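You operate a simulated robot arm through the tools that you are given. There is no shell and no other tool.

You run a simulated robot arm. Do the job below in one go: nothing can be reset, and whatever is moved stays where it is left.

## Task
Rub the seal plate clean, then brush fresh grease on its middle.
Fine: pad and brush go back, lid on the tub. A coat counts when it lies all over at full strength: go over it till it gets no stronger. What is to be rubbed or washed off counts as gone when no trace of it is left.

The check looks at the end state, three seconds after you hand in, the way a careful person would. Anything else that was tipped, shoved, dropped, spilled or broken makes it a failure. Lids that push on must go on centred and level and be pressed home; caps that screw on are set level and turned clockwise until they are tight.

## Robot
A 7-joint arm with a two-finger parallel gripper, fixed in place. Base frame: the origin is at the foot of the arm, x ahead of it, y to its left, z up; the work surface is at about z = 850. Readings come in mm, degrees, newtons and seconds.
Its first joint turns from -149.0 to 149.0 degrees. Payload 3.43 kg.
The tool frame sits at the grasp point between the pads (the TCP): z along the fingers, y along the line on which they close. The tips reach 30 mm beyond it. The gripper opens to 94 mm. The fingers are 28 mm wide and 10 mm thick; the gripper's body (50 by 96 mm) begins 55 mm behind the TCP.
Orientation is that of the tool frame in the base frame, as a unit quaternion [w, x, y, z]. With the fingers straight down and closing along the base's y, the tool's x points along the base's -x, its y along +y and its z along -z.

## Interface
- The arm moves only by the tool move_arm. Its argument "moves" is a list of rows, each a list of 7 numbers: the shift along the tool's x, y, z in m, then the turn, a rotation vector about the tool's x, y, z in degrees, then the finger opening in m, from 0 to 0.094. In form: [[dx, dy, dz, rx, ry, rz, grip], ...]. A call has 1 to 20 rows; each row is the pose to reach, as a shift and turn from the pose commanded when the call began, along the tool's axes at that moment. A row lasts 0.2 s, in which the tool goes at most 50 mm and 8.6 degrees; a call with a longer step from one row to the next is refused whole, and so is a gripper value outside its range. A pose out of reach is approached as far as the arm can. The call stops where the force on the tool passes 40 N (or 10 N more than at its start, if that is more) or the arm is blocked; 0.2 s more then pass. The fingers move at their own pace (about 45 mm/s each) and stop on an object; they squeeze with about 32 N. The grip force told is the motor's: it shows also when the fingers shut on nothing. Time passes only in rows, and 0.2 s behind the last, so rows that repeat a pose let the fingers close. The reply holds the time, the measured pose of the TCP, the force on the tool along the base axes, the opening and the grip force, in the units named above and with some noise, with the torque about the TCP (base axes, N m) and any sound that the robot's microphone picked up.
- Cameras (640 x 400 px; columns grow to the right, rows downward): "scene" is fixed at [399.3, 498.5, 1463.9]; the picture's right is [-0.12, -0.99, 0.00], its down [-0.57, 0.07, -0.82] and it looks along [0.81, -0.10, -0.58] (base axes); focal length 313 px, centre (320, 200). "wrist" rides on the gripper at [76, 14, -103] in the tool frame; the picture's right is [-0.18, 0.98, 0.00], its down [-0.75, -0.14, -0.64] and it looks along [-0.63, -0.12, 0.77] (tool axes); focal length 243 px, centre (320, 200). There is no depth. A picture from a camera that has moved, and an enlarged one, comes with that camera's place and axes in the base frame and with its lens.
- capture(camera): a new picture of that camera. The clock stands still meanwhile.
- close_up(camera, box): a new picture of the part [left, top, right, bottom] of that camera's present view, enlarged. The clock stands still meanwhile.
- job_done(): hands the job in; it is judged then, once.

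Places have to be worked out from the pictures, the camera data and where the tool is seen. Open the gripper and draw the arm clear of the work before you hand the job in, unless the task says otherwise.

The tools are called as name(argument=value, ...) on one line, values as JSON. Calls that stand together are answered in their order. move_arm: Moves the arm, as the interface text tells. Its arguments: {"type":"object","properties":{"moves":{"type":"array"}},"required":["moves"]} The other tools are called the same way: capture (camera) takes a picture; close_up (camera, box) takes an enlarged picture of a part of a camera's view; job_done () hands the job in.

At the start:

```text
t: 0.0
eef_pos: [972.6, 177.5, 1199.4]
ee_rot: [0.001, 0.0, 1.0, 0.0]
force: [-0.6, 0.2, 0.3]
torque: [0.01, 0.0, 0.0]
finger_gap: 94.3
gripper_force: 0.0
```

scene: 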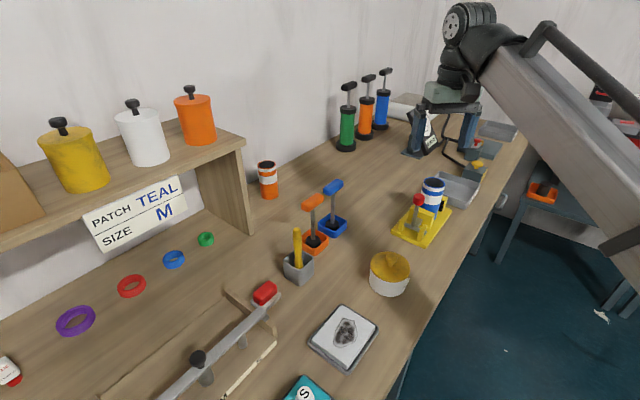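
wrist: 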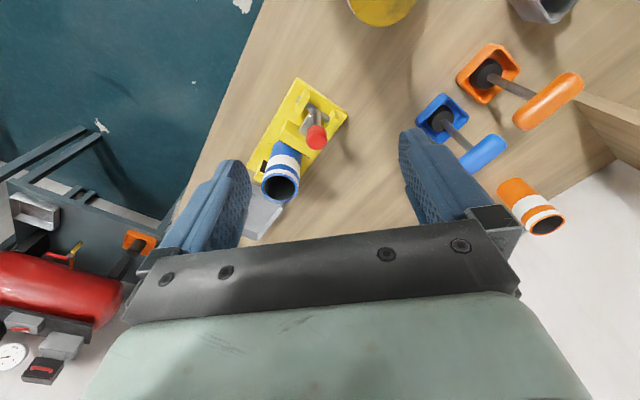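

I start by looking closely at the scene: a seal plate with a stain at around (343,335), a tub with a yellow lid, a brush in a grey holder, and two handled pads (orange and blue). I take enlarged pictures to identify them.

close_up(camera="scene", box=[260, 220, 420, 400])

close_up(camera="scene", box=[240, 140, 480, 300])

close_up(camera="scene", box=[0, 160, 320, 400])

close_up(camera="scene", box=[320, 40, 560, 220])

```text
2.22 times, centred on (340, 310) of scene
camera zoom: at [399.3, 498.5, 1463.9], right [-0.12, -0.99, 0.0], down [-0.57, 0.07, -0.82], along [0.81, -0.1, -0.58], focal length 696 px, centre (276, -44)
```

zoom: 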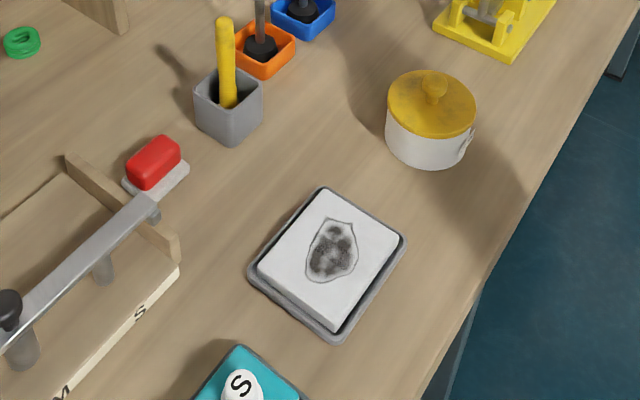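

```text
2.50 times, centred on (360, 220) of scene
camera zoom: at [399.3, 498.5, 1463.9], right [-0.12, -0.99, 0.0], down [-0.57, 0.07, -0.82], along [0.81, -0.1, -0.58], focal length 783 px, centre (220, 150)
```

zoom: 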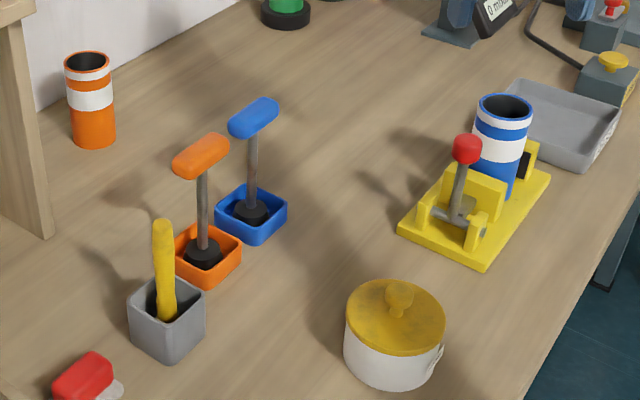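

```text
1.67 times, centred on (160, 280) of scene
camera zoom: at [399.3, 498.5, 1463.9], right [-0.12, -0.99, 0.0], down [-0.57, 0.07, -0.82], along [0.81, -0.1, -0.58], focal length 522 px, centre (587, 67)
```

zoom: 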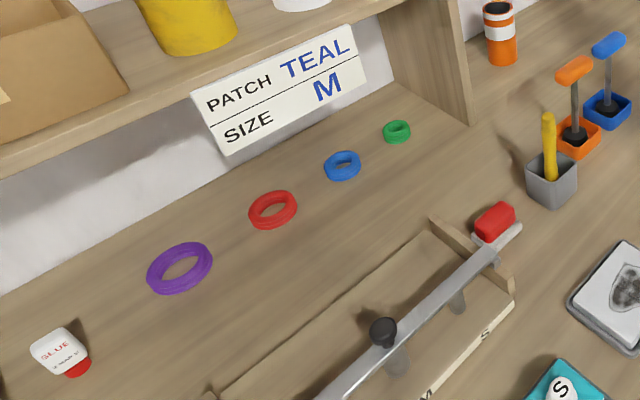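

```text
2.22 times, centred on (440, 130) of scene
camera zoom: at [399.3, 498.5, 1463.9], right [-0.12, -0.99, 0.0], down [-0.57, 0.07, -0.82], along [0.81, -0.1, -0.58], focal length 696 px, centre (53, 356)
```

zoom: 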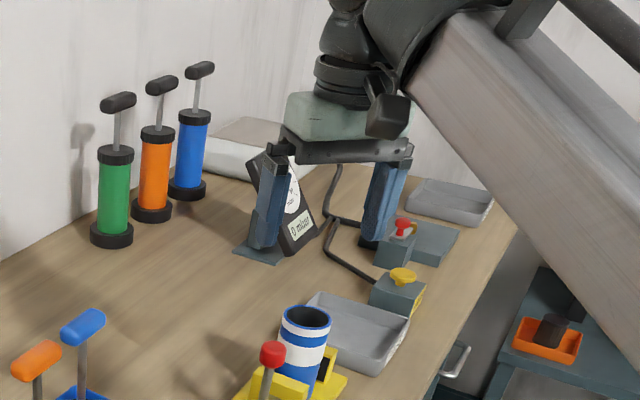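

The brush in the grey holder (yellow handle), the white tub with its yellow lid, and the plate are clear. The red block on a small tray looks like the pad. I move the arm back over the plate at height, so the wrist camera can view these from closer.

move_arm(moves=[[0.034, 0.025, 0, 0, 0, 0, 0.094], [0.068, 0.05, 0, 0, 0, 0, 0.094], [0.102, 0.075, 0, 0, 0, 0, 0.094], [0.136, 0.1, 0, 0, 0, 0, 0.094], [0.17, 0.125, 0, 0, 0, 0, 0.094], [0.204, 0.15, 0, 0, 0, 0, 0.094], [0.238, 0.175, 0, 0, 0, 0, 0.094], [0.272, 0.2025, 0, 0, 0, 0, 0.094], [0.272, 0.2025, 0, 0, 0, 0, 0.094]])

capture(camera="wrist")

capture(camera="scene")

```text
t: 2.0
eef_pos: [707.2, 384.9, 1181.6]
ee_rot: [0.011, 0.001, 1.0, 0.007]
force: [0.5, 0.4, 0.1]
torque: [-0.01, -0.03, 0.01]
finger_gap: 93.9
gripper_force: 0.1
out of reach, approached as far as the arm can: row 5, 6, 7, 8, 9
```

```text
taken
camera wrist: at [629.6, 398.7, 1281.8], right [0.18, 0.98, 0.02], down [0.74, -0.15, 0.66], along [0.65, -0.11, -0.75], focal length 243 px, centre (320, 200)
```

wrist: 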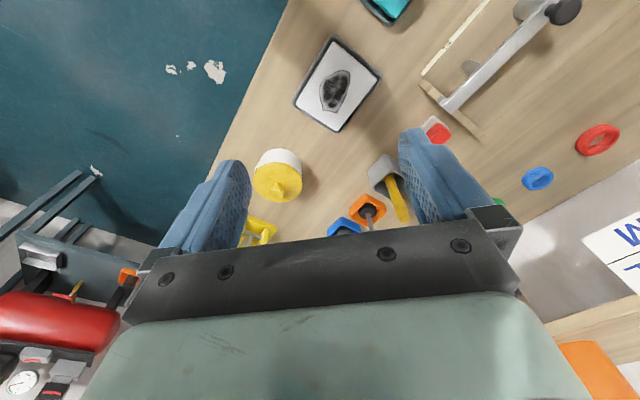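

```text
taken
```

scene: 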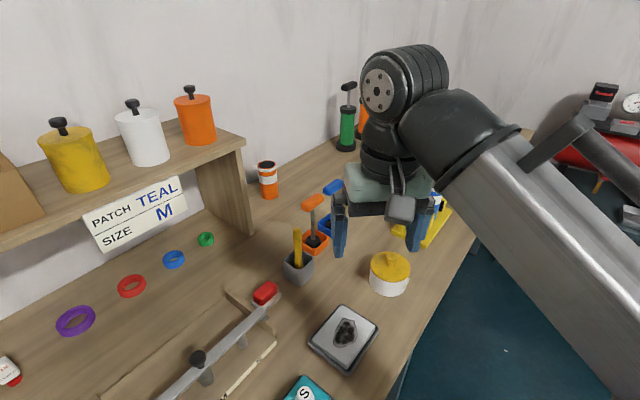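

The wrist view puts the plate at about (751,410), the tub lid at about (890,275), and the brush holder at about (915,480). I enlarge the areas with the brush and the red block before planning.

close_up(camera="wrist", box=[280, 0, 480, 125])

close_up(camera="scene", box=[240, 180, 340, 320])

close_up(camera="scene", box=[290, 290, 400, 400])

close_up(camera="scene", box=[350, 230, 430, 310])

```text
3.20 times, centred on (380, 62) of wrist
camera zoom: at [629.6, 398.7, 1281.8], right [0.18, 0.98, 0.02], down [0.74, -0.15, 0.66], along [0.65, -0.11, -0.75], focal length 776 px, centre (128, 640)
```

zoom: 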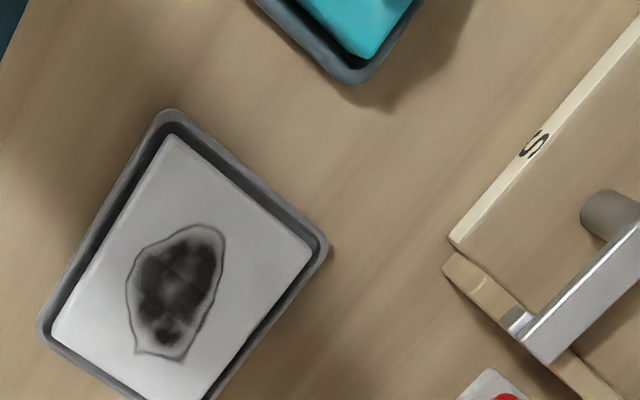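

```text
2.86 times, centred on (290, 250) of scene
camera zoom: at [399.3, 498.5, 1463.9], right [-0.12, -0.99, 0.0], down [-0.57, 0.07, -0.82], along [0.81, -0.1, -0.58], focal length 895 px, centre (406, 57)
```

zoom: 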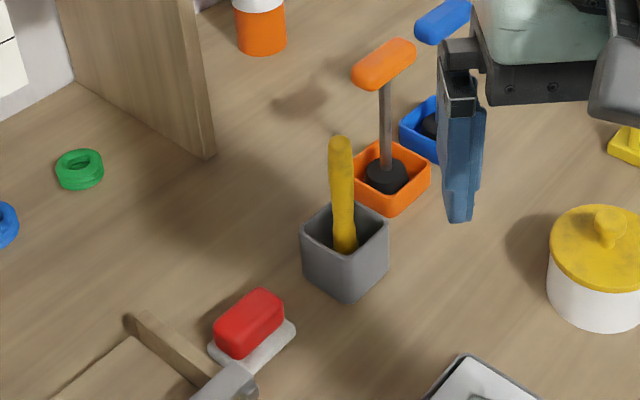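

```text
3.64 times, centred on (345, 345) of scene
camera zoom: at [399.3, 498.5, 1463.9], right [-0.12, -0.99, 0.0], down [-0.57, 0.07, -0.82], along [0.81, -0.1, -0.58], focal length 1139 px, centre (229, -327)
```

zoom: 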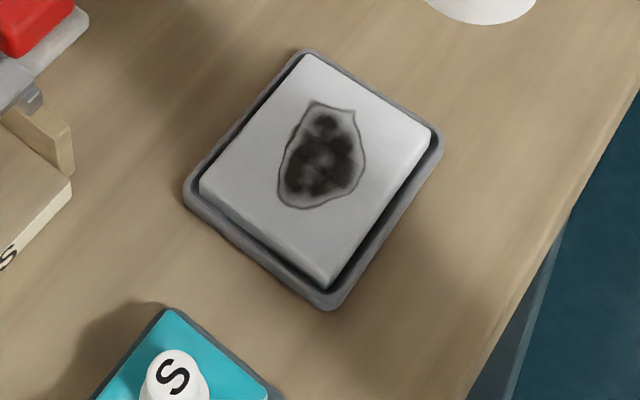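

```text
5.00 times, centred on (390, 270) of scene
camera zoom: at [399.3, 498.5, 1463.9], right [-0.12, -0.99, 0.0], down [-0.57, 0.07, -0.82], along [0.81, -0.1, -0.58], focal length 1566 px, centre (-30, -150)
```

zoom: 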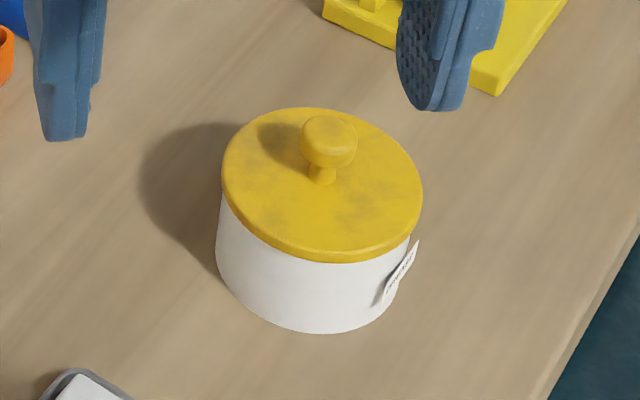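

The red block sits on a small pale dish near (868,572), and the holder is near (920,480). Both are about 1035 mm out, so I'll likely need an outward tilt there. I move lower and turn the tool to face them for a better view.

move_arm(moves=[[0, 0.03, 0.025, 0, 0, -5.5, 0.094], [0, 0.06, 0.05, 0, 0, -11, 0.094], [0, 0.09, 0.075, 0, 0, -16.5, 0.094], [0, 0.12, 0.1, 0, 0, -22, 0.094], [0, 0.14, 0.12, 0, 0, -27.5, 0.094], [0, 0.15, 0.14, 0, 0, -33, 0.094], [0, 0.15, 0.14, 0, 0, -33, 0.094]])

capture(camera="wrist")

capture(camera="scene")

```text
t: 3.6
eef_pos: [709.8, 533.5, 1041.1]
ee_rot: [0.0, -0.284, 0.959, 0.0]
force: [-0.3, 0.4, -0.2]
torque: [0.02, 0.02, -0.02]
finger_gap: 94.0
gripper_force: 0.1
```

```text
taken
camera wrist: at [638.8, 506.0, 1143.7], right [-0.38, 0.92, 0.0], down [0.71, 0.29, 0.64], along [0.59, 0.25, -0.77], focal length 243 px, centre (320, 200)
```

wrist: 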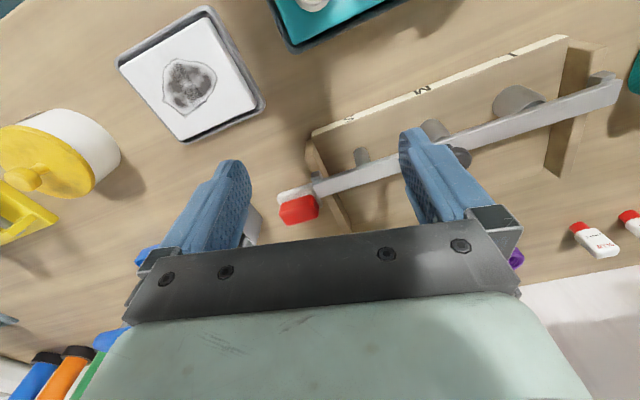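

```text
taken
```

scene: 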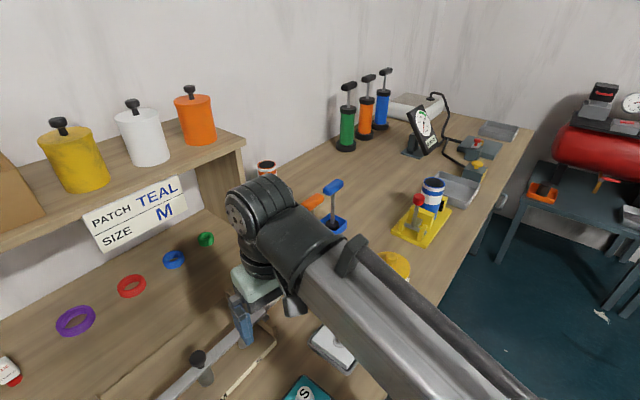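

The pad is near (868,570) from this view too. I enlarge it to read its orientation and surroundings.

close_up(camera="wrist", box=[230, 130, 390, 240])

close_up(camera="wrist", box=[100, 0, 280, 150])

close_up(camera="wrist", box=[0, 90, 140, 250])

```text
3.64 times, centred on (310, 185) of wrist
camera zoom: at [638.8, 506.0, 1143.7], right [-0.38, 0.92, 0.0], down [0.71, 0.29, 0.64], along [0.59, 0.25, -0.77], focal length 882 px, centre (356, 254)
```

zoom: 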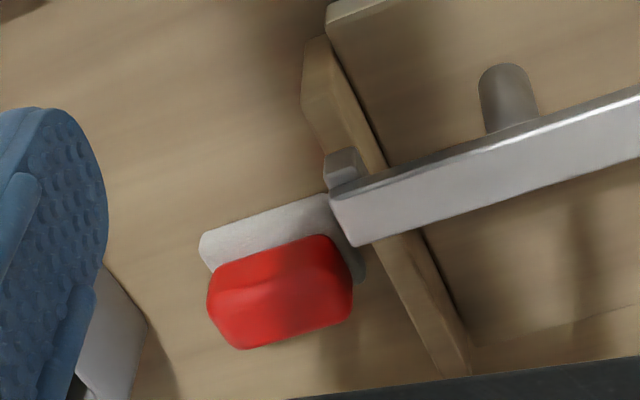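

```text
2.67 times, centred on (190, 75) of wrist
camera zoom: at [638.8, 506.0, 1143.7], right [-0.38, 0.92, 0.0], down [0.71, 0.29, 0.64], along [0.59, 0.25, -0.77], focal length 647 px, centre (667, 533)
```

zoom: 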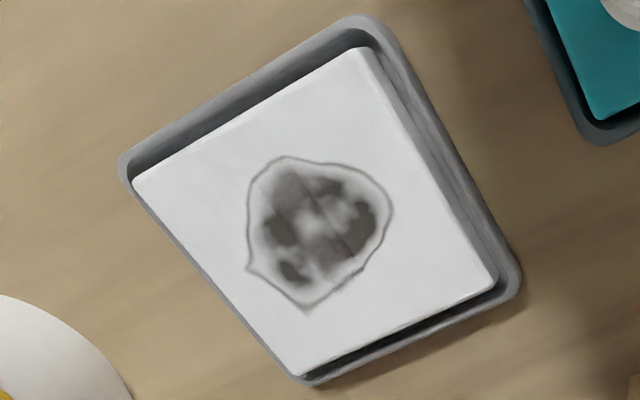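

```text
2.50 times, centred on (70, 170) of wrist
camera zoom: at [638.8, 506.0, 1143.7], right [-0.38, 0.92, 0.0], down [0.71, 0.29, 0.64], along [0.59, 0.25, -0.77], focal length 606 px, centre (945, 275)
```

zoom: 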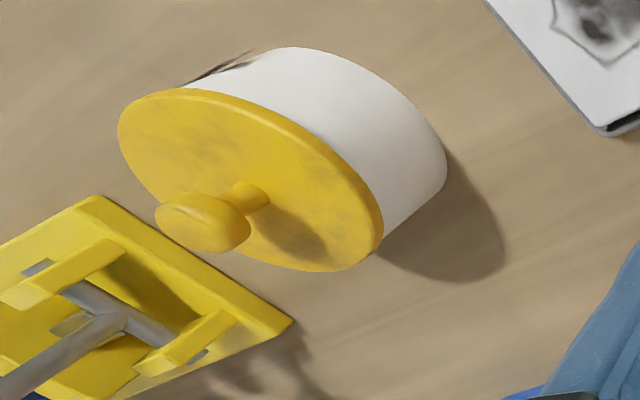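

The pad's long side runs roughly along azimuth 136°, which suits closing the fingers across a radial tilt. The metal bar's end (about z 905) lies inward of it. I go to a pre-grasp pose above the pad, turned to 46° and tilted out 25°, to test reach and see it up close.

move_arm(moves=[[-0.0265, -0.0166, 0.014, -0.71, -6.22, -3.2, 0.094], [-0.053, -0.0332, 0.028, -1.42, -12.45, -6.4, 0.094], [-0.0795, -0.0498, 0.042, -2.13, -18.67, -9.6, 0.094], [-0.106, -0.0664, 0.056, -2.84, -24.89, -12.79, 0.094], [-0.106, -0.0664, 0.056, -2.84, -24.89, -12.79, 0.094]])

capture(camera="wrist")

capture(camera="scene")

```text
t: 4.8
eef_pos: [834.5, 535.3, 986.0]
ee_rot: [0.2, -0.381, 0.898, 0.085]
force: [0.3, -0.6, 0.5]
torque: [0.02, 0.01, 0.0]
finger_gap: 94.0
gripper_force: 0.0
```

```text
taken
camera wrist: at [746.6, 465.0, 1046.4], right [-0.59, 0.8, 0.08], down [0.39, 0.2, 0.9], along [0.71, 0.56, -0.43], focal length 243 px, centre (320, 200)
```

wrist: 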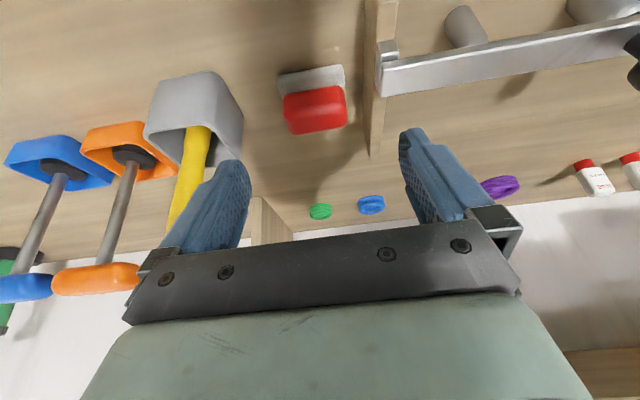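

```text
taken
```

scene: 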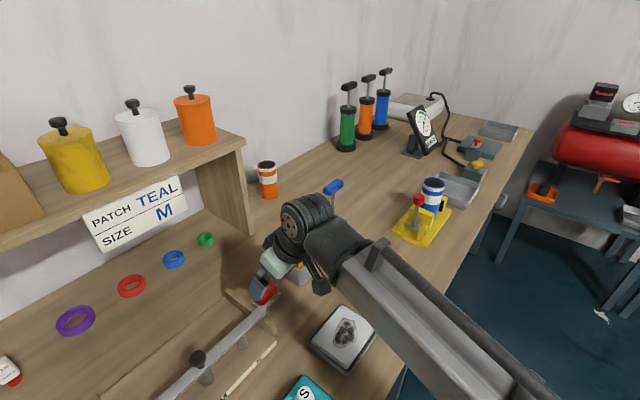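

The tilted pose is in reach. I enlarge the pad and the holder in this view.

close_up(camera="wrist", box=[250, 20, 410, 150])

close_up(camera="wrist", box=[80, 50, 270, 200])

close_up(camera="scene", box=[220, 240, 340, 340])

```text
3.08 times, centred on (330, 85) of wrist
camera zoom: at [746.6, 465.0, 1046.4], right [-0.59, 0.8, 0.08], down [0.39, 0.2, 0.9], along [0.71, 0.56, -0.43], focal length 746 px, centre (289, 554)
```

zoom: 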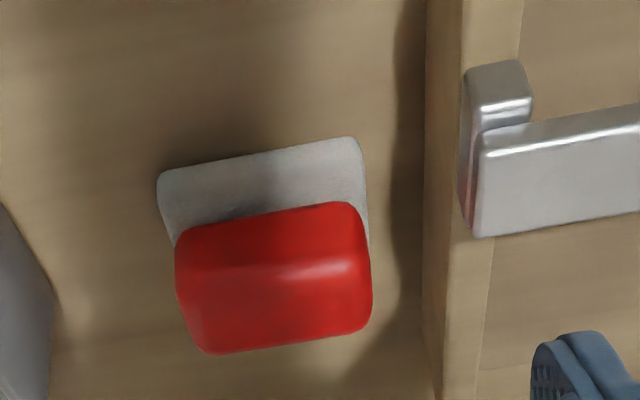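

```text
2.67 times, centred on (175, 125) of wrist
camera zoom: at [746.6, 465.0, 1046.4], right [-0.59, 0.8, 0.08], down [0.39, 0.2, 0.9], along [0.71, 0.56, -0.43], focal length 647 px, centre (707, 400)
```

zoom: 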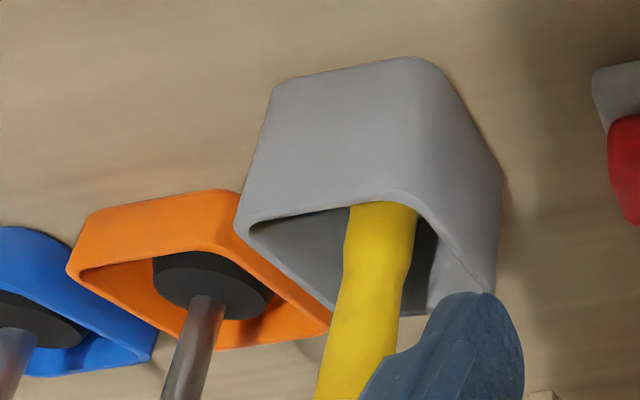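

```text
4.00 times, centred on (280, 290) of scene
camera zoom: at [399.3, 498.5, 1463.9], right [-0.12, -0.99, 0.0], down [-0.57, 0.07, -0.82], along [0.81, -0.1, -0.58], focal length 1253 px, centre (480, -160)
```

zoom: 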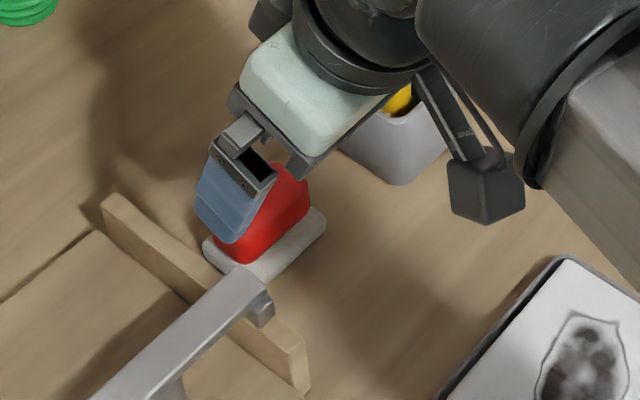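

The pad is a grey felt sole (about 58×50 mm) with a red grip block (about 50×36 mm, top near z 883) centred near (874,570). I move down toward it, stopping just above, with the opening at 80 mm.

move_arm(moves=[[-0.0032, -0.0014, 0.0233, 0, 0, 0, 0.08], [-0.0064, -0.0028, 0.0466, 0, 0, 0, 0.08], [-0.0096, -0.0043, 0.0699, 0, 0, 0, 0.08], [-0.0096, -0.0043, 0.0699, 0, 0, 0, 0.08]])

capture(camera="wrist")

close_up(camera="scene", box=[220, 240, 340, 340])

```text
t: 5.8
eef_pos: [862.0, 559.5, 927.1]
ee_rot: [0.201, -0.38, 0.899, 0.086]
force: [-6.1, -8.4, 25.2]
torque: [0.58, 1.04, 0.5]
finger_gap: 79.5
gripper_force: 0.0
```

```text
taken
camera wrist: at [773.7, 489.7, 988.3], right [-0.59, 0.8, 0.08], down [0.39, 0.2, 0.9], along [0.71, 0.56, -0.43], focal length 243 px, centre (320, 200)
```

wrist: 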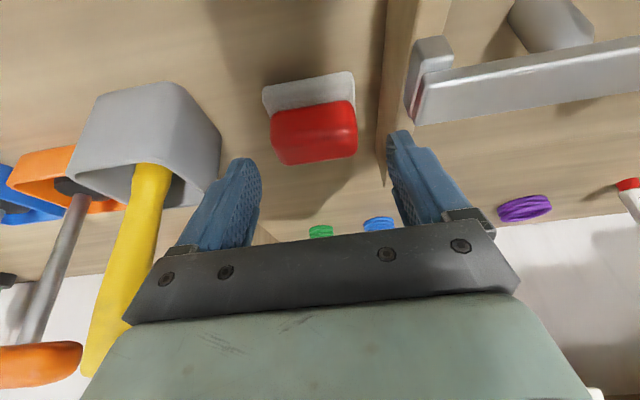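

```text
4.00 times, centred on (280, 290) of scene
camera zoom: at [399.3, 498.5, 1463.9], right [-0.12, -0.99, 0.0], down [-0.57, 0.07, -0.82], along [0.81, -0.1, -0.58], focal length 1253 px, centre (480, -160)
```

zoom: 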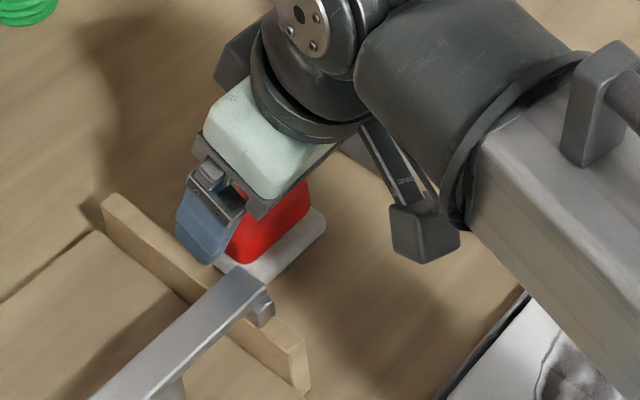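

The force reading (25 N, acting about 46 mm along +y) says the right-hand finger tip touched the top of the wooden end board beside the pad. I back off along the tool axis, narrow the opening to 66 mm and shift 2.5 mm off the board.

move_arm(moves=[[0, 0, -0.015, 0, 0, 0, 0.08], [0, -0.0025, -0.03, 0, 0, 0, 0.066], [0, -0.0025, -0.03, 0, 0, 0, 0.066]])

capture(camera="wrist")

close_up(camera="wrist", box=[220, 40, 440, 200])

close_up(camera="scene", box=[120, 240, 320, 400])

```text
t: 6.6
eef_pos: [855.6, 550.7, 952.5]
ee_rot: [0.2, -0.381, 0.899, 0.085]
force: [0.6, -0.2, 0.2]
torque: [0.02, 0.0, 0.01]
finger_gap: 65.9
gripper_force: 0.0
```

```text
taken
camera wrist: at [767.6, 480.0, 1013.7], right [-0.59, 0.8, 0.08], down [0.39, 0.2, 0.9], along [0.71, 0.56, -0.43], focal length 243 px, centre (320, 200)
```

wrist: 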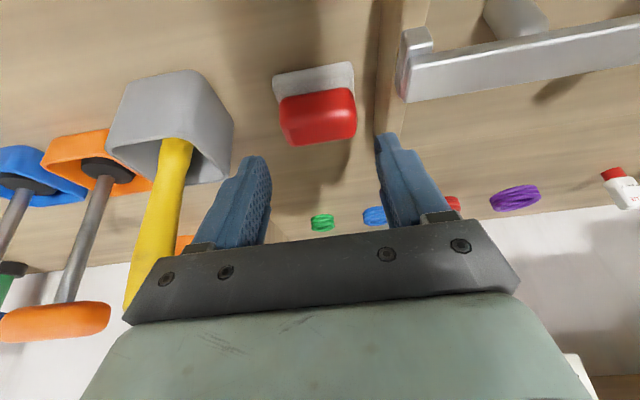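

```text
2.50 times, centred on (330, 120) of wrist
camera zoom: at [767.6, 480.0, 1013.7], right [-0.59, 0.8, 0.08], down [0.39, 0.2, 0.9], along [0.71, 0.56, -0.43], focal length 606 px, centre (295, 400)
```

zoom: 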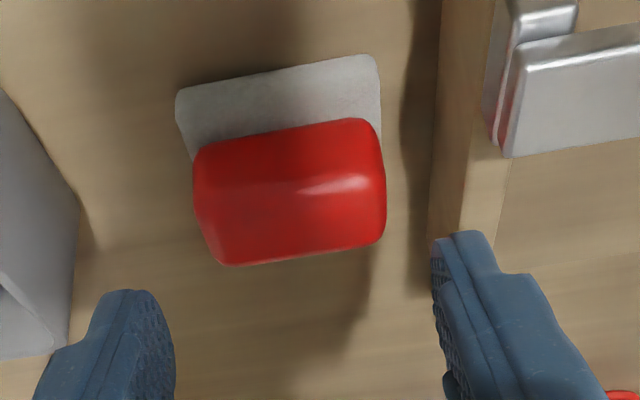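

```text
2.50 times, centred on (220, 320) of scene
camera zoom: at [399.3, 498.5, 1463.9], right [-0.12, -0.99, 0.0], down [-0.57, 0.07, -0.82], along [0.81, -0.1, -0.58], focal length 783 px, centre (570, -100)
```

zoom: 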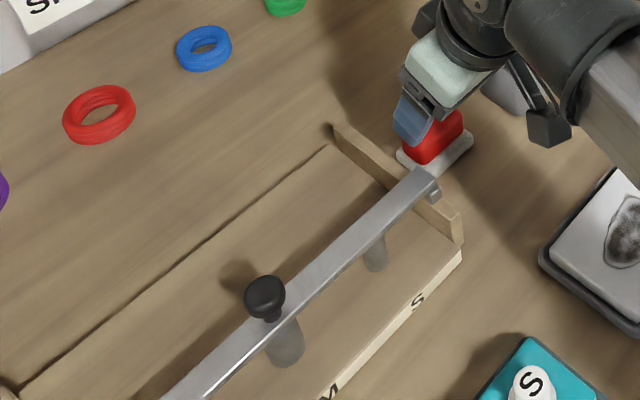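

The pad and fingers are aligned, with about 5 mm play each side and the board about 48 mm off. I descend to grip height (TCP z ≈ 896), biased slightly away from the board, and then check the force before closing.

move_arm(moves=[[0.0016, -0.0004, 0.015, 0, 0, 0, 0.066], [0.0032, -0.0008, 0.03, 0, 0, 0, 0.066], [0.0047, -0.0011, 0.045, 0, 0, 0, 0.066], [0.0062, -0.0013, 0.0594, 0, 0, 0, 0.066], [0.0062, -0.0013, 0.0594, 0, 0, 0, 0.066]])

capture(camera="wrist")

close_up(camera="scene", box=[220, 240, 340, 340])

```text
t: 7.8
eef_pos: [868.9, 563.1, 895.9]
ee_rot: [0.2, -0.381, 0.899, 0.085]
force: [0.6, -0.4, -0.3]
torque: [0.0, -0.02, 0.03]
finger_gap: 66.3
gripper_force: 0.1
```

```text
taken
camera wrist: at [782.1, 493.8, 957.3], right [-0.59, 0.8, 0.08], down [0.39, 0.2, 0.9], along [0.71, 0.56, -0.43], focal length 243 px, centre (320, 200)
```

wrist: 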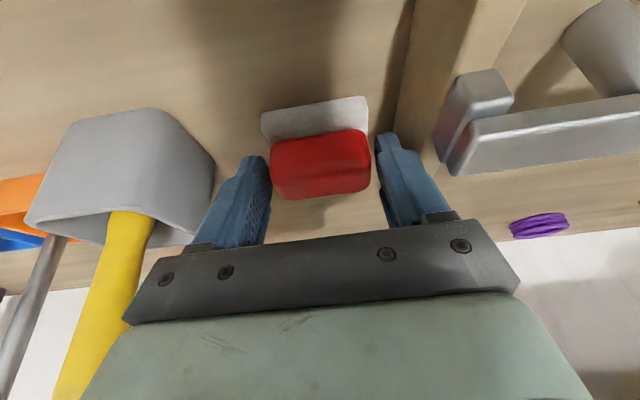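

```text
4.00 times, centred on (280, 290) of scene
camera zoom: at [399.3, 498.5, 1463.9], right [-0.12, -0.99, 0.0], down [-0.57, 0.07, -0.82], along [0.81, -0.1, -0.58], focal length 1253 px, centre (480, -160)
```

zoom: 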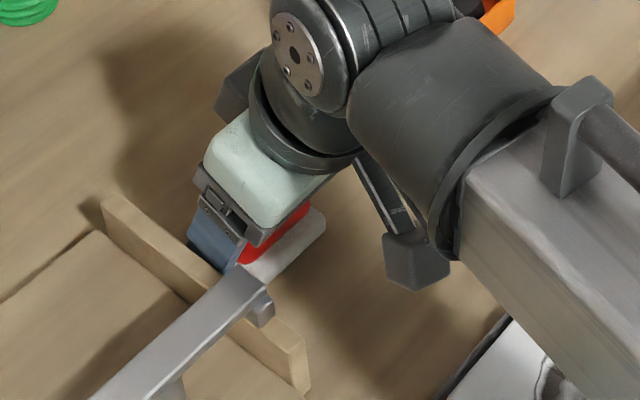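

No contact on the way down and the fingers straddle the red block. I close on it.

move_arm(moves=[[0, 0, 0, 0, 0, 0, 0.045], [0, 0, 0, 0, 0, 0, 0.04], [0, 0, 0, 0, 0, 0, 0.04], [0, 0, 0, 0, 0, 0, 0.04]])

capture(camera="wrist")

```text
t: 8.8
eef_pos: [868.6, 562.9, 895.3]
ee_rot: [0.199, -0.382, 0.899, 0.084]
force: [0.2, 0.5, 0.5]
torque: [-0.04, -0.01, 0.02]
finger_gap: 59.2
gripper_force: 31.2
```

```text
taken
camera wrist: at [782.1, 493.7, 957.5], right [-0.59, 0.8, 0.08], down [0.39, 0.2, 0.9], along [0.71, 0.56, -0.43], focal length 243 px, centre (320, 200)
```

wrist: 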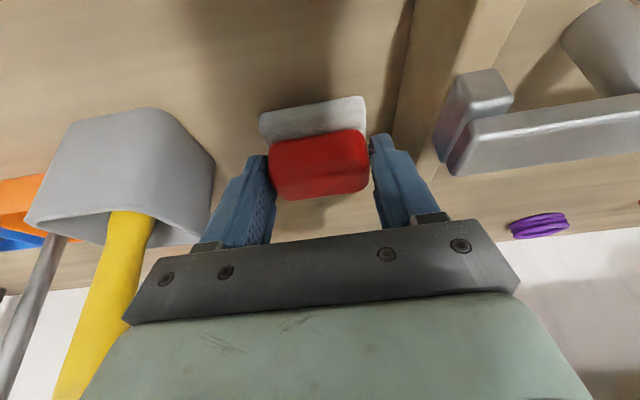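

Gripped at 59 mm with 31 N. I lift straight up 60 mm and check that the felt comes along.

move_arm(moves=[[-0.0042, 0, -0.0091, 0, 0, 0, 0.04], [-0.0127, 0, -0.0272, 0, 0, 0, 0.04], [-0.0254, 0, -0.0544, 0, 0, 0, 0.04], [-0.0254, 0, -0.0544, 0, 0, 0, 0.04]])

capture(camera="wrist")

close_up(camera="scene", box=[220, 240, 340, 340])

```text
t: 9.8
eef_pos: [870.7, 563.3, 956.9]
ee_rot: [0.199, -0.381, 0.899, 0.085]
force: [0.3, -0.4, -1.3]
torque: [-0.04, -0.05, -0.02]
finger_gap: 59.5
gripper_force: 32.3
```

```text
taken
camera wrist: at [783.0, 492.3, 1017.6], right [-0.59, 0.8, 0.08], down [0.39, 0.2, 0.9], along [0.71, 0.56, -0.43], focal length 243 px, centre (320, 200)
```

wrist: 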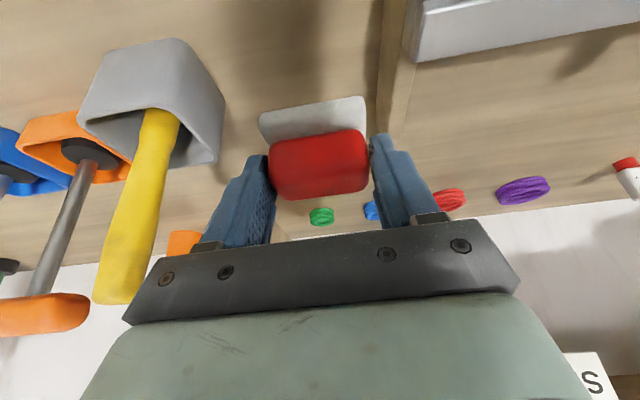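

```text
4.00 times, centred on (280, 290) of scene
camera zoom: at [399.3, 498.5, 1463.9], right [-0.12, -0.99, 0.0], down [-0.57, 0.07, -0.82], along [0.81, -0.1, -0.58], focal length 1253 px, centre (480, -160)
```

zoom: 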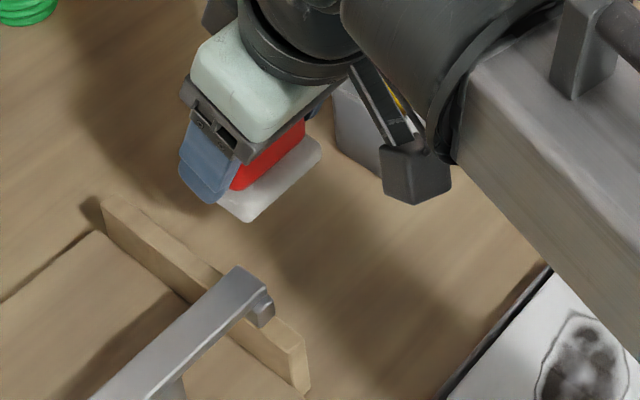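

The felt is part of the pad and it was standing on the bare bench (sole about 45 mm below the TCP; grasp pose 868.6, 562.9, 895.3). The plate measures about 104×84 mm, centred near (757,411), with the same orientation. I lift further, carry the pad over and stop just above the plate.

move_arm(moves=[[-0.0127, 0, -0.0272, 0, 0, 0, 0.04], [-0.0254, 0, -0.0544, 0, 0, 0, 0.04], [0.0107, -0.0047, -0.0712, 0, 0, 0, 0.04], [0.0468, -0.0095, -0.088, 0, 0, 0, 0.04], [0.0829, -0.0142, -0.1049, 0, 0, 0, 0.04], [0.119, -0.019, -0.1217, 0, 0, 0, 0.04], [0.1551, -0.0237, -0.1385, 0, 0, 0, 0.04], [0.1714, -0.0237, -0.1036, 0, 0, 0, 0.04], [0.1876, -0.0237, -0.0687, 0, 0, 0, 0.04], [0.1876, -0.0237, -0.0687, 0, 0, 0, 0.04]])

capture(camera="wrist")

close_up(camera="scene", box=[260, 260, 420, 400])

```text
t: 12.0
eef_pos: [749.4, 403.6, 941.3]
ee_rot: [0.2, -0.381, 0.899, 0.085]
force: [-0.1, 0.5, -0.5]
torque: [-0.02, -0.03, -0.02]
finger_gap: 59.3
gripper_force: 31.8
```

```text
taken
camera wrist: at [662.2, 333.6, 1002.5], right [-0.59, 0.8, 0.08], down [0.39, 0.2, 0.9], along [0.71, 0.56, -0.43], focal length 243 px, centre (320, 200)
```

wrist: 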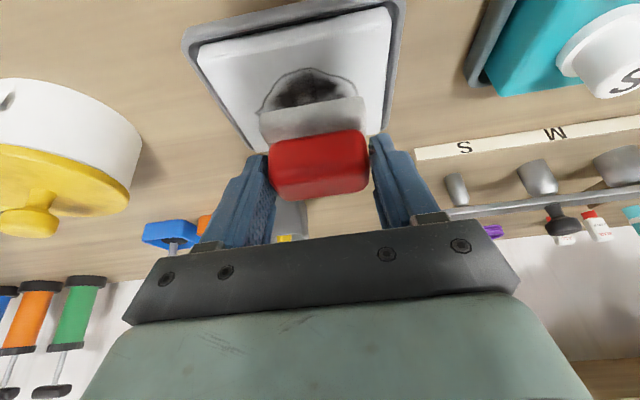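

```text
2.86 times, centred on (340, 330) of scene
camera zoom: at [399.3, 498.5, 1463.9], right [-0.12, -0.99, 0.0], down [-0.57, 0.07, -0.82], along [0.81, -0.1, -0.58], focal length 895 px, centre (263, -171)
```

zoom: 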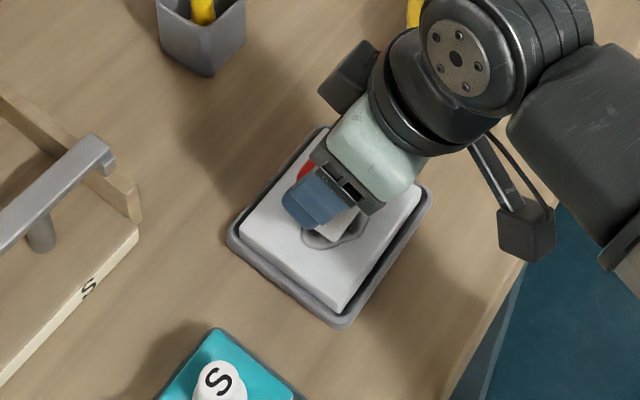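

The pad hangs over the plate, nearly centred, with its sole near z 896. I lower in small steps to feel for contact.

move_arm(moves=[[0.0021, 0, 0.0045, 0, 0, 0, 0.04], [0.0042, 0, 0.0091, 0, 0, 0, 0.04], [0.0063, 0, 0.0136, 0, 0, 0, 0.04], [0.0072, 0, 0.0154, 0, 0, 0, 0.04]])

```text
t: 13.0
eef_pos: [748.4, 403.9, 923.6]
ee_rot: [0.2, -0.381, 0.898, 0.085]
force: [0.0, 0.1, -0.4]
torque: [0.03, 0.01, 0.02]
finger_gap: 59.5
gripper_force: 32.0
```

No contact at sole z ≈ 878. I continue more finely.

move_arm(moves=[[0.0006, 0, 0.0014, 0, 0, 0, 0.04], [0.0013, 0, 0.0027, 0, 0, 0, 0.04], [0.0019, 0, 0.0041, 0, 0, 0, 0.04]])

close_up(camera="wrist", box=[180, 0, 440, 180])

```text
t: 13.8
eef_pos: [748.8, 403.2, 918.1]
ee_rot: [0.199, -0.381, 0.899, 0.085]
force: [-0.1, 0.3, -0.8]
torque: [-0.01, 0.04, 0.0]
finger_gap: 59.2
gripper_force: 32.4
```

```text
2.22 times, centred on (310, 90) of wrist
camera zoom: at [661.4, 333.3, 978.9], right [-0.59, 0.8, 0.08], down [0.39, 0.2, 0.9], along [0.71, 0.56, -0.43], focal length 539 px, centre (342, 444)
```

zoom: 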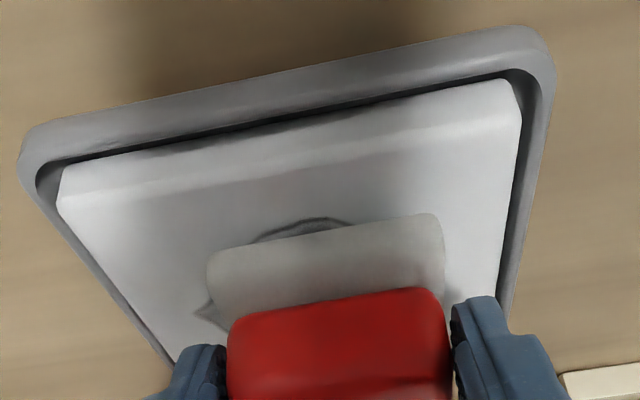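

The sole is a few mm above the plate. I go on in 1 mm steps.

move_arm(moves=[[0.0004, 0, 0.0009, 0, 0, 0, 0.04], [0.0008, 0, 0.0018, 0, 0, 0, 0.04], [0.0013, 0, 0.0027, 0, 0, 0, 0.04]])

```text
t: 14.6
eef_pos: [749.1, 405.0, 917.3]
ee_rot: [0.201, -0.381, 0.899, 0.084]
force: [-2.6, -3.3, 31.3]
torque: [-0.28, 0.11, -0.01]
finger_gap: 59.4
gripper_force: 32.1
```

Contact at TCP z ≈ 917.4 (plate top ≈ 872), 31 N. I ease off by about 1 mm for a moderate press.

move_arm(moves=[[-0.0004, 0, -0.0009, 0, 0, 0, 0.04], [-0.0004, 0, -0.0009, 0, 0, 0, 0.04]])

```text
t: 15.2
eef_pos: [749.7, 403.5, 916.9]
ee_rot: [0.2, -0.382, 0.899, 0.085]
force: [1.4, -1.3, 29.4]
torque: [-0.11, -0.12, 0.01]
finger_gap: 59.5
gripper_force: 32.4
```

Still 29 N, so I ease off a bit more.

move_arm(moves=[[-0.0003, 0, -0.0007, 0, 0, 0, 0.04], [-0.0003, 0, -0.0007, 0, 0, 0, 0.04]])

```text
t: 15.8
eef_pos: [749.0, 403.2, 915.9]
ee_rot: [0.199, -0.381, 0.899, 0.085]
force: [2.2, 4.0, 19.6]
torque: [0.1, -0.23, 0.01]
finger_gap: 59.6
gripper_force: 32.8
```

Now about 20 N. I rub a first back-and-forth stroke along the plate's long direction and watch the forces.

move_arm(moves=[[0, -0.01, 0, 0, 0, 0, 0.04], [0, -0.02, 0, 0, 0, 0, 0.04], [0, -0.026, 0, 0, 0, 0, 0.04], [0, -0.016, 0, 0, 0, 0, 0.04], [0, -0.006, 0, 0, 0, 0, 0.04], [0, 0.004, 0, 0, 0, 0, 0.04], [0, 0.014, 0, 0, 0, 0, 0.04], [0, 0.02, 0, 0, 0, 0, 0.04], [0, 0.01, 0, 0, 0, 0, 0.04], [0, 0, 0, 0, 0, 0, 0.04]])

capture(camera="wrist")

close_up(camera="scene", box=[260, 260, 420, 400])

```text
t: 18.0
eef_pos: [748.9, 403.5, 916.0]
ee_rot: [0.199, -0.382, 0.899, 0.085]
force: [-7.1, 6.7, 18.9]
torque: [0.23, 0.21, 0.02]
finger_gap: 59.4
gripper_force: 32.3
```

```text
taken
camera wrist: at [660.7, 332.8, 977.4], right [-0.59, 0.8, 0.08], down [0.39, 0.2, 0.9], along [0.71, 0.56, -0.43], focal length 243 px, centre (320, 200)
```

wrist: 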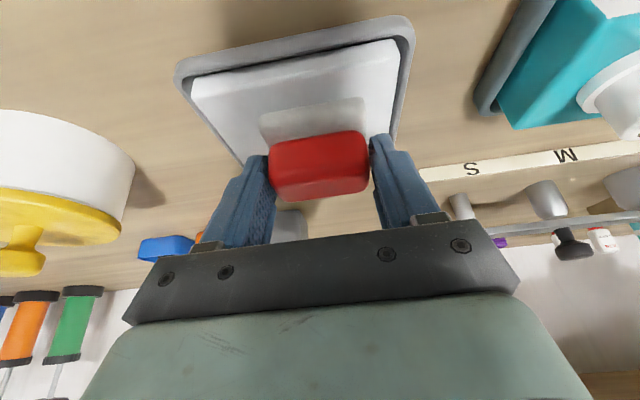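

```text
2.86 times, centred on (340, 330) of scene
camera zoom: at [399.3, 498.5, 1463.9], right [-0.12, -0.99, 0.0], down [-0.57, 0.07, -0.82], along [0.81, -0.1, -0.58], focal length 895 px, centre (263, -171)
```

zoom: 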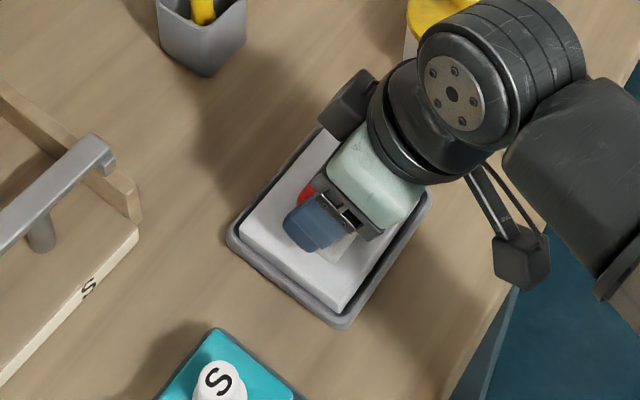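

The visible stain is already mostly gone and the plate has not shifted. I rub the near side (v = −14 mm) twice over.

move_arm(moves=[[0.0063, 0, -0.003, 0, 0, 0, 0.04], [0.0127, 0, -0.0059, 0, 0, 0, 0.04], [0.0127, -0.013, -0.0059, 0, 0, 0, 0.04], [0.0127, -0.026, -0.0059, 0, 0, 0, 0.04], [0.0127, -0.013, -0.0059, 0, 0, 0, 0.04], [0.0127, 0, -0.0059, 0, 0, 0, 0.04], [0.0127, 0.01, -0.0059, 0, 0, 0, 0.04], [0.0127, 0.02, -0.0059, 0, 0, 0, 0.04], [0.0127, 0.01, -0.0059, 0, 0, 0, 0.04], [0.0127, 0, -0.0059, 0, 0, 0, 0.04], [0.0127, -0.013, -0.0059, 0, 0, 0, 0.04], [0.0127, -0.026, -0.0059, 0, 0, 0, 0.04], [0.0127, -0.013, -0.0059, 0, 0, 0, 0.04], [0.0127, 0, -0.0059, 0, 0, 0, 0.04], [0.0127, 0.01, -0.0059, 0, 0, 0, 0.04], [0.0127, 0.02, -0.0059, 0, 0, 0, 0.04], [0.0063, 0.01, -0.003, 0, 0, 0, 0.04], [0, 0, 0, 0, 0, 0, 0.04]])

close_up(camera="wrist", box=[160, 0, 440, 180])

```text
t: 21.8
eef_pos: [748.0, 403.6, 915.8]
ee_rot: [0.2, -0.381, 0.899, 0.085]
force: [-1.7, 0.5, 0.2]
torque: [0.0, 0.02, 0.0]
finger_gap: 59.4
gripper_force: 32.0
```

```text
2.22 times, centred on (300, 90) of wrist
camera zoom: at [661.4, 333.3, 977.5], right [-0.59, 0.8, 0.08], down [0.39, 0.2, 0.9], along [0.71, 0.56, -0.43], focal length 539 px, centre (364, 444)
```

zoom: 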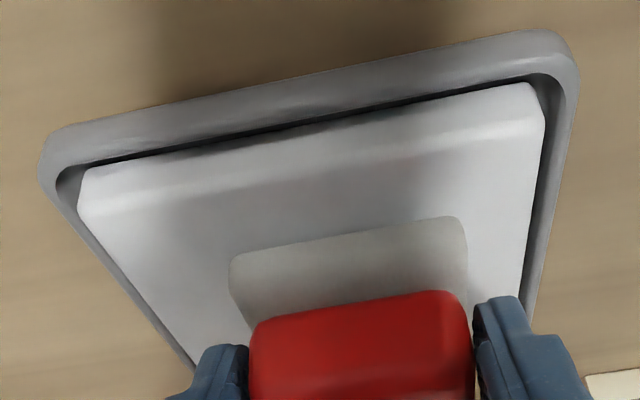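

The press has faded to zero: the pad seems to have slipped up slightly in the fingers. I press down 1 mm again and read the force.

move_arm(moves=[[0.0004, 0, 0.0009, 0, 0, 0, 0.04], [0.0004, 0, 0.0009, 0, 0, 0, 0.04]])

```text
t: 22.4
eef_pos: [748.1, 403.2, 916.0]
ee_rot: [0.2, -0.381, 0.899, 0.084]
force: [-1.3, 1.4, 16.2]
torque: [-0.13, 0.12, 0.0]
finger_gap: 59.1
gripper_force: 31.6
```

16 N now. I rub the far side (v = +14 mm) twice over, then the middle.

move_arm(moves=[[-0.0063, 0, 0.003, 0, 0, 0, 0.04], [-0.0127, 0, 0.0059, 0, 0, 0, 0.04], [-0.0127, -0.013, 0.0059, 0, 0, 0, 0.04], [-0.0127, -0.026, 0.0059, 0, 0, 0, 0.04], [-0.0127, -0.013, 0.0059, 0, 0, 0, 0.04], [-0.0127, 0, 0.0059, 0, 0, 0, 0.04], [-0.0127, 0.01, 0.0059, 0, 0, 0, 0.04], [-0.0127, 0.02, 0.0059, 0, 0, 0, 0.04], [-0.0127, 0.01, 0.0059, 0, 0, 0, 0.04], [-0.0127, 0, 0.0059, 0, 0, 0, 0.04], [-0.0127, -0.013, 0.0059, 0, 0, 0, 0.04], [-0.0127, -0.026, 0.0059, 0, 0, 0, 0.04], [-0.0063, -0.026, 0.003, 0, 0, 0, 0.04], [0, -0.026, 0, 0, 0, 0, 0.04], [0, -0.013, 0, 0, 0, 0, 0.04], [0, 0, 0, 0, 0, 0, 0.04], [0, 0.01, 0, 0, 0, 0, 0.04], [0, 0.02, 0, 0, 0, 0, 0.04], [0, 0.01, 0, 0, 0, 0, 0.04], [0, 0, 0, 0, 0, 0, 0.04]])

```text
t: 26.6
eef_pos: [747.3, 401.8, 915.7]
ee_rot: [0.199, -0.382, 0.899, 0.086]
force: [-3.3, 2.7, 8.7]
torque: [0.01, 0.1, -0.05]
finger_gap: 59.4
gripper_force: 31.8
```

Pressure is still about 9 N. I lift off and carry the pad back above its place, which also clears the scene camera's view of the plate for inspection.

move_arm(moves=[[-0.0141, 0, -0.0302, 0, 0, 0, 0.04], [-0.0282, 0, -0.0604, 0, 0, 0, 0.04], [-0.0423, 0, -0.0906, 0, 0, 0, 0.04], [-0.0782, 0.0049, -0.0739, 0, 0, 0, 0.04], [-0.1141, 0.0098, -0.0572, 0, 0, 0, 0.04], [-0.1499, 0.0148, -0.0404, 0, 0, 0, 0.04], [-0.1858, 0.0197, -0.0237, 0, 0, 0, 0.04], [-0.2217, 0.0246, -0.007, 0, 0, 0, 0.04], [-0.2217, 0.0246, -0.007, 0, 0, 0, 0.04]])

close_up(camera="scene", box=[290, 290, 400, 400])

capture(camera="wrist")

capture(camera="scene")

```text
t: 28.6
eef_pos: [869.9, 562.7, 1014.1]
ee_rot: [0.199, -0.382, 0.898, 0.085]
force: [0.0, 0.7, -0.3]
torque: [-0.01, 0.0, -0.02]
finger_gap: 59.4
gripper_force: 32.5
```

```text
3.64 times, centred on (345, 345) of scene
camera zoom: at [399.3, 498.5, 1463.9], right [-0.12, -0.99, 0.0], down [-0.57, 0.07, -0.82], along [0.81, -0.1, -0.58], focal length 1139 px, centre (229, -327)
```

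zoom: 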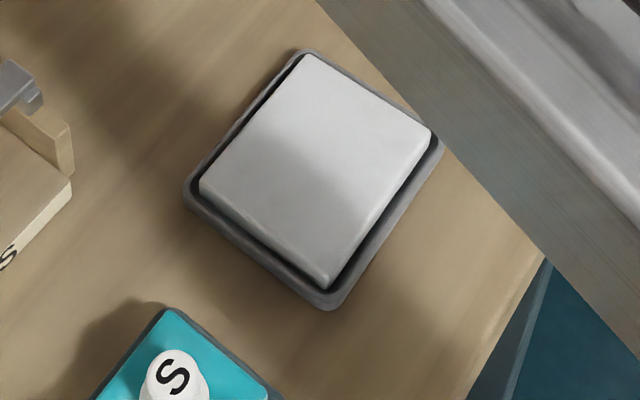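

```text
taken
camera wrist: at [781.7, 492.8, 1075.6], right [-0.59, 0.8, 0.08], down [0.39, 0.2, 0.9], along [0.71, 0.56, -0.43], focal length 243 px, centre (320, 200)
```

wrist: 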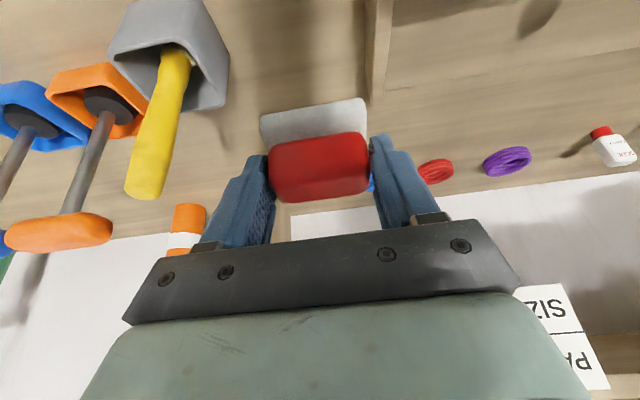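

```text
taken
```

scene: 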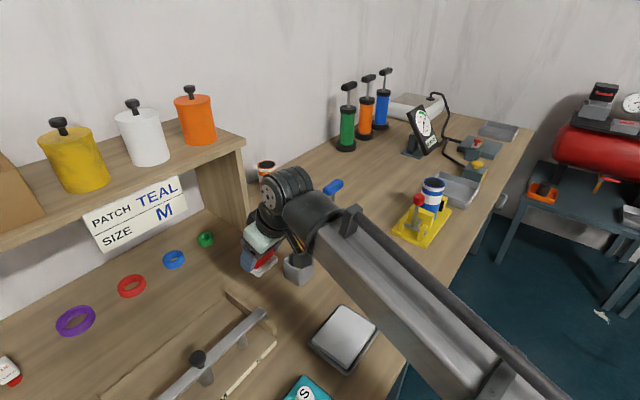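

The plate looks clean, with only an arm shadow across it. I zoom in hard to look for faint traces.

close_up(camera="scene", box=[315, 303, 375, 365])

```text
6.45 times, centred on (345, 334) of scene
camera zoom: at [399.3, 498.5, 1463.9], right [-0.12, -0.99, 0.0], down [-0.57, 0.07, -0.82], along [0.81, -0.1, -0.58], focal length 2021 px, centre (159, -664)
```

zoom: 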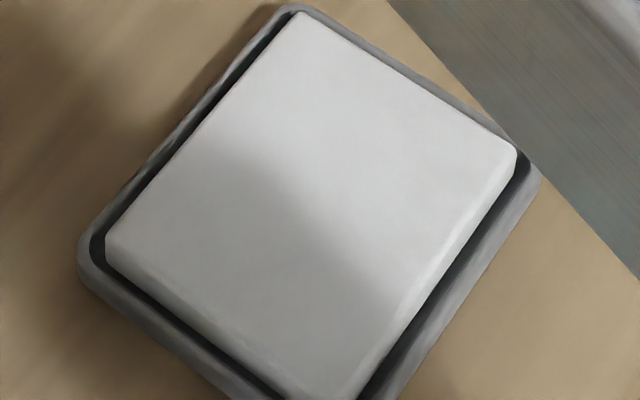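

The plate shows no trace of the stain. I lower the pad onto its old place, stopping about 8 mm above the bench first.

move_arm(moves=[[0.0169, 0, 0.0363, 0, 0, 0, 0.04], [0.0338, 0, 0.0725, 0, 0, 0, 0.04], [0.0431, 0, 0.0924, 0, 0, 0, 0.04], [0.0465, 0, 0.0997, 0, 0, 0, 0.04], [0.0465, 0, 0.0997, 0, 0, 0, 0.04]])

close_up(camera="scene", box=[220, 240, 340, 340])

```text
t: 29.8
eef_pos: [869.1, 561.8, 905.9]
ee_rot: [0.199, -0.381, 0.899, 0.084]
force: [0.8, 0.1, -0.2]
torque: [-0.02, 0.02, -0.02]
finger_gap: 59.5
gripper_force: 31.7
```

```text
4.00 times, centred on (280, 290) of scene
camera zoom: at [399.3, 498.5, 1463.9], right [-0.12, -0.99, 0.0], down [-0.57, 0.07, -0.82], along [0.81, -0.1, -0.58], focal length 1253 px, centre (480, -160)
```

zoom: 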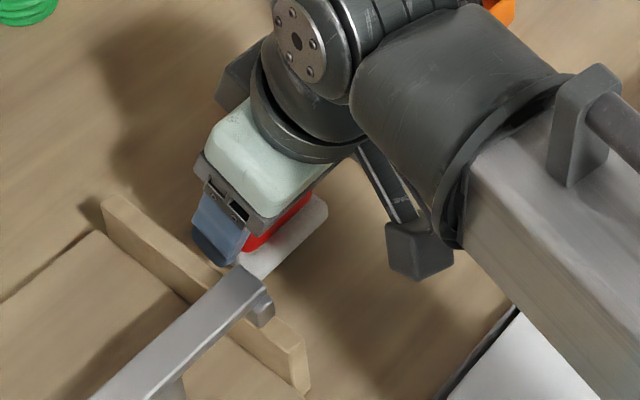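

The pad is above its place and clear of the board. I lower the remaining distance in 2–3 mm steps.

move_arm(moves=[[0.0013, 0, 0.0027, 0, 0, 0, 0.04], [0.0025, 0, 0.0054, 0, 0, 0, 0.04], [0.0038, 0, 0.0082, 0, 0, 0, 0.04], [0.0038, 0, 0.0082, 0, 0, 0, 0.04]])

```text
t: 30.8
eef_pos: [868.5, 561.0, 895.9]
ee_rot: [0.199, -0.381, 0.899, 0.084]
force: [-0.6, 1.2, -0.4]
torque: [0.0, -0.04, 0.0]
finger_gap: 59.5
gripper_force: 32.3
```

move_arm(moves=[[0.0004, 0, 0.0009, 0, 0, 0, 0.04], [0.0008, 0, 0.0018, 0, 0, 0, 0.04], [0.0008, 0, 0.0018, 0, 0, 0, 0.04]])

```text
t: 31.6
eef_pos: [868.2, 562.5, 894.9]
ee_rot: [0.2, -0.381, 0.899, 0.084]
force: [-0.3, -0.3, -1.3]
torque: [-0.01, 0.01, -0.01]
finger_gap: 59.3
gripper_force: 32.0
```

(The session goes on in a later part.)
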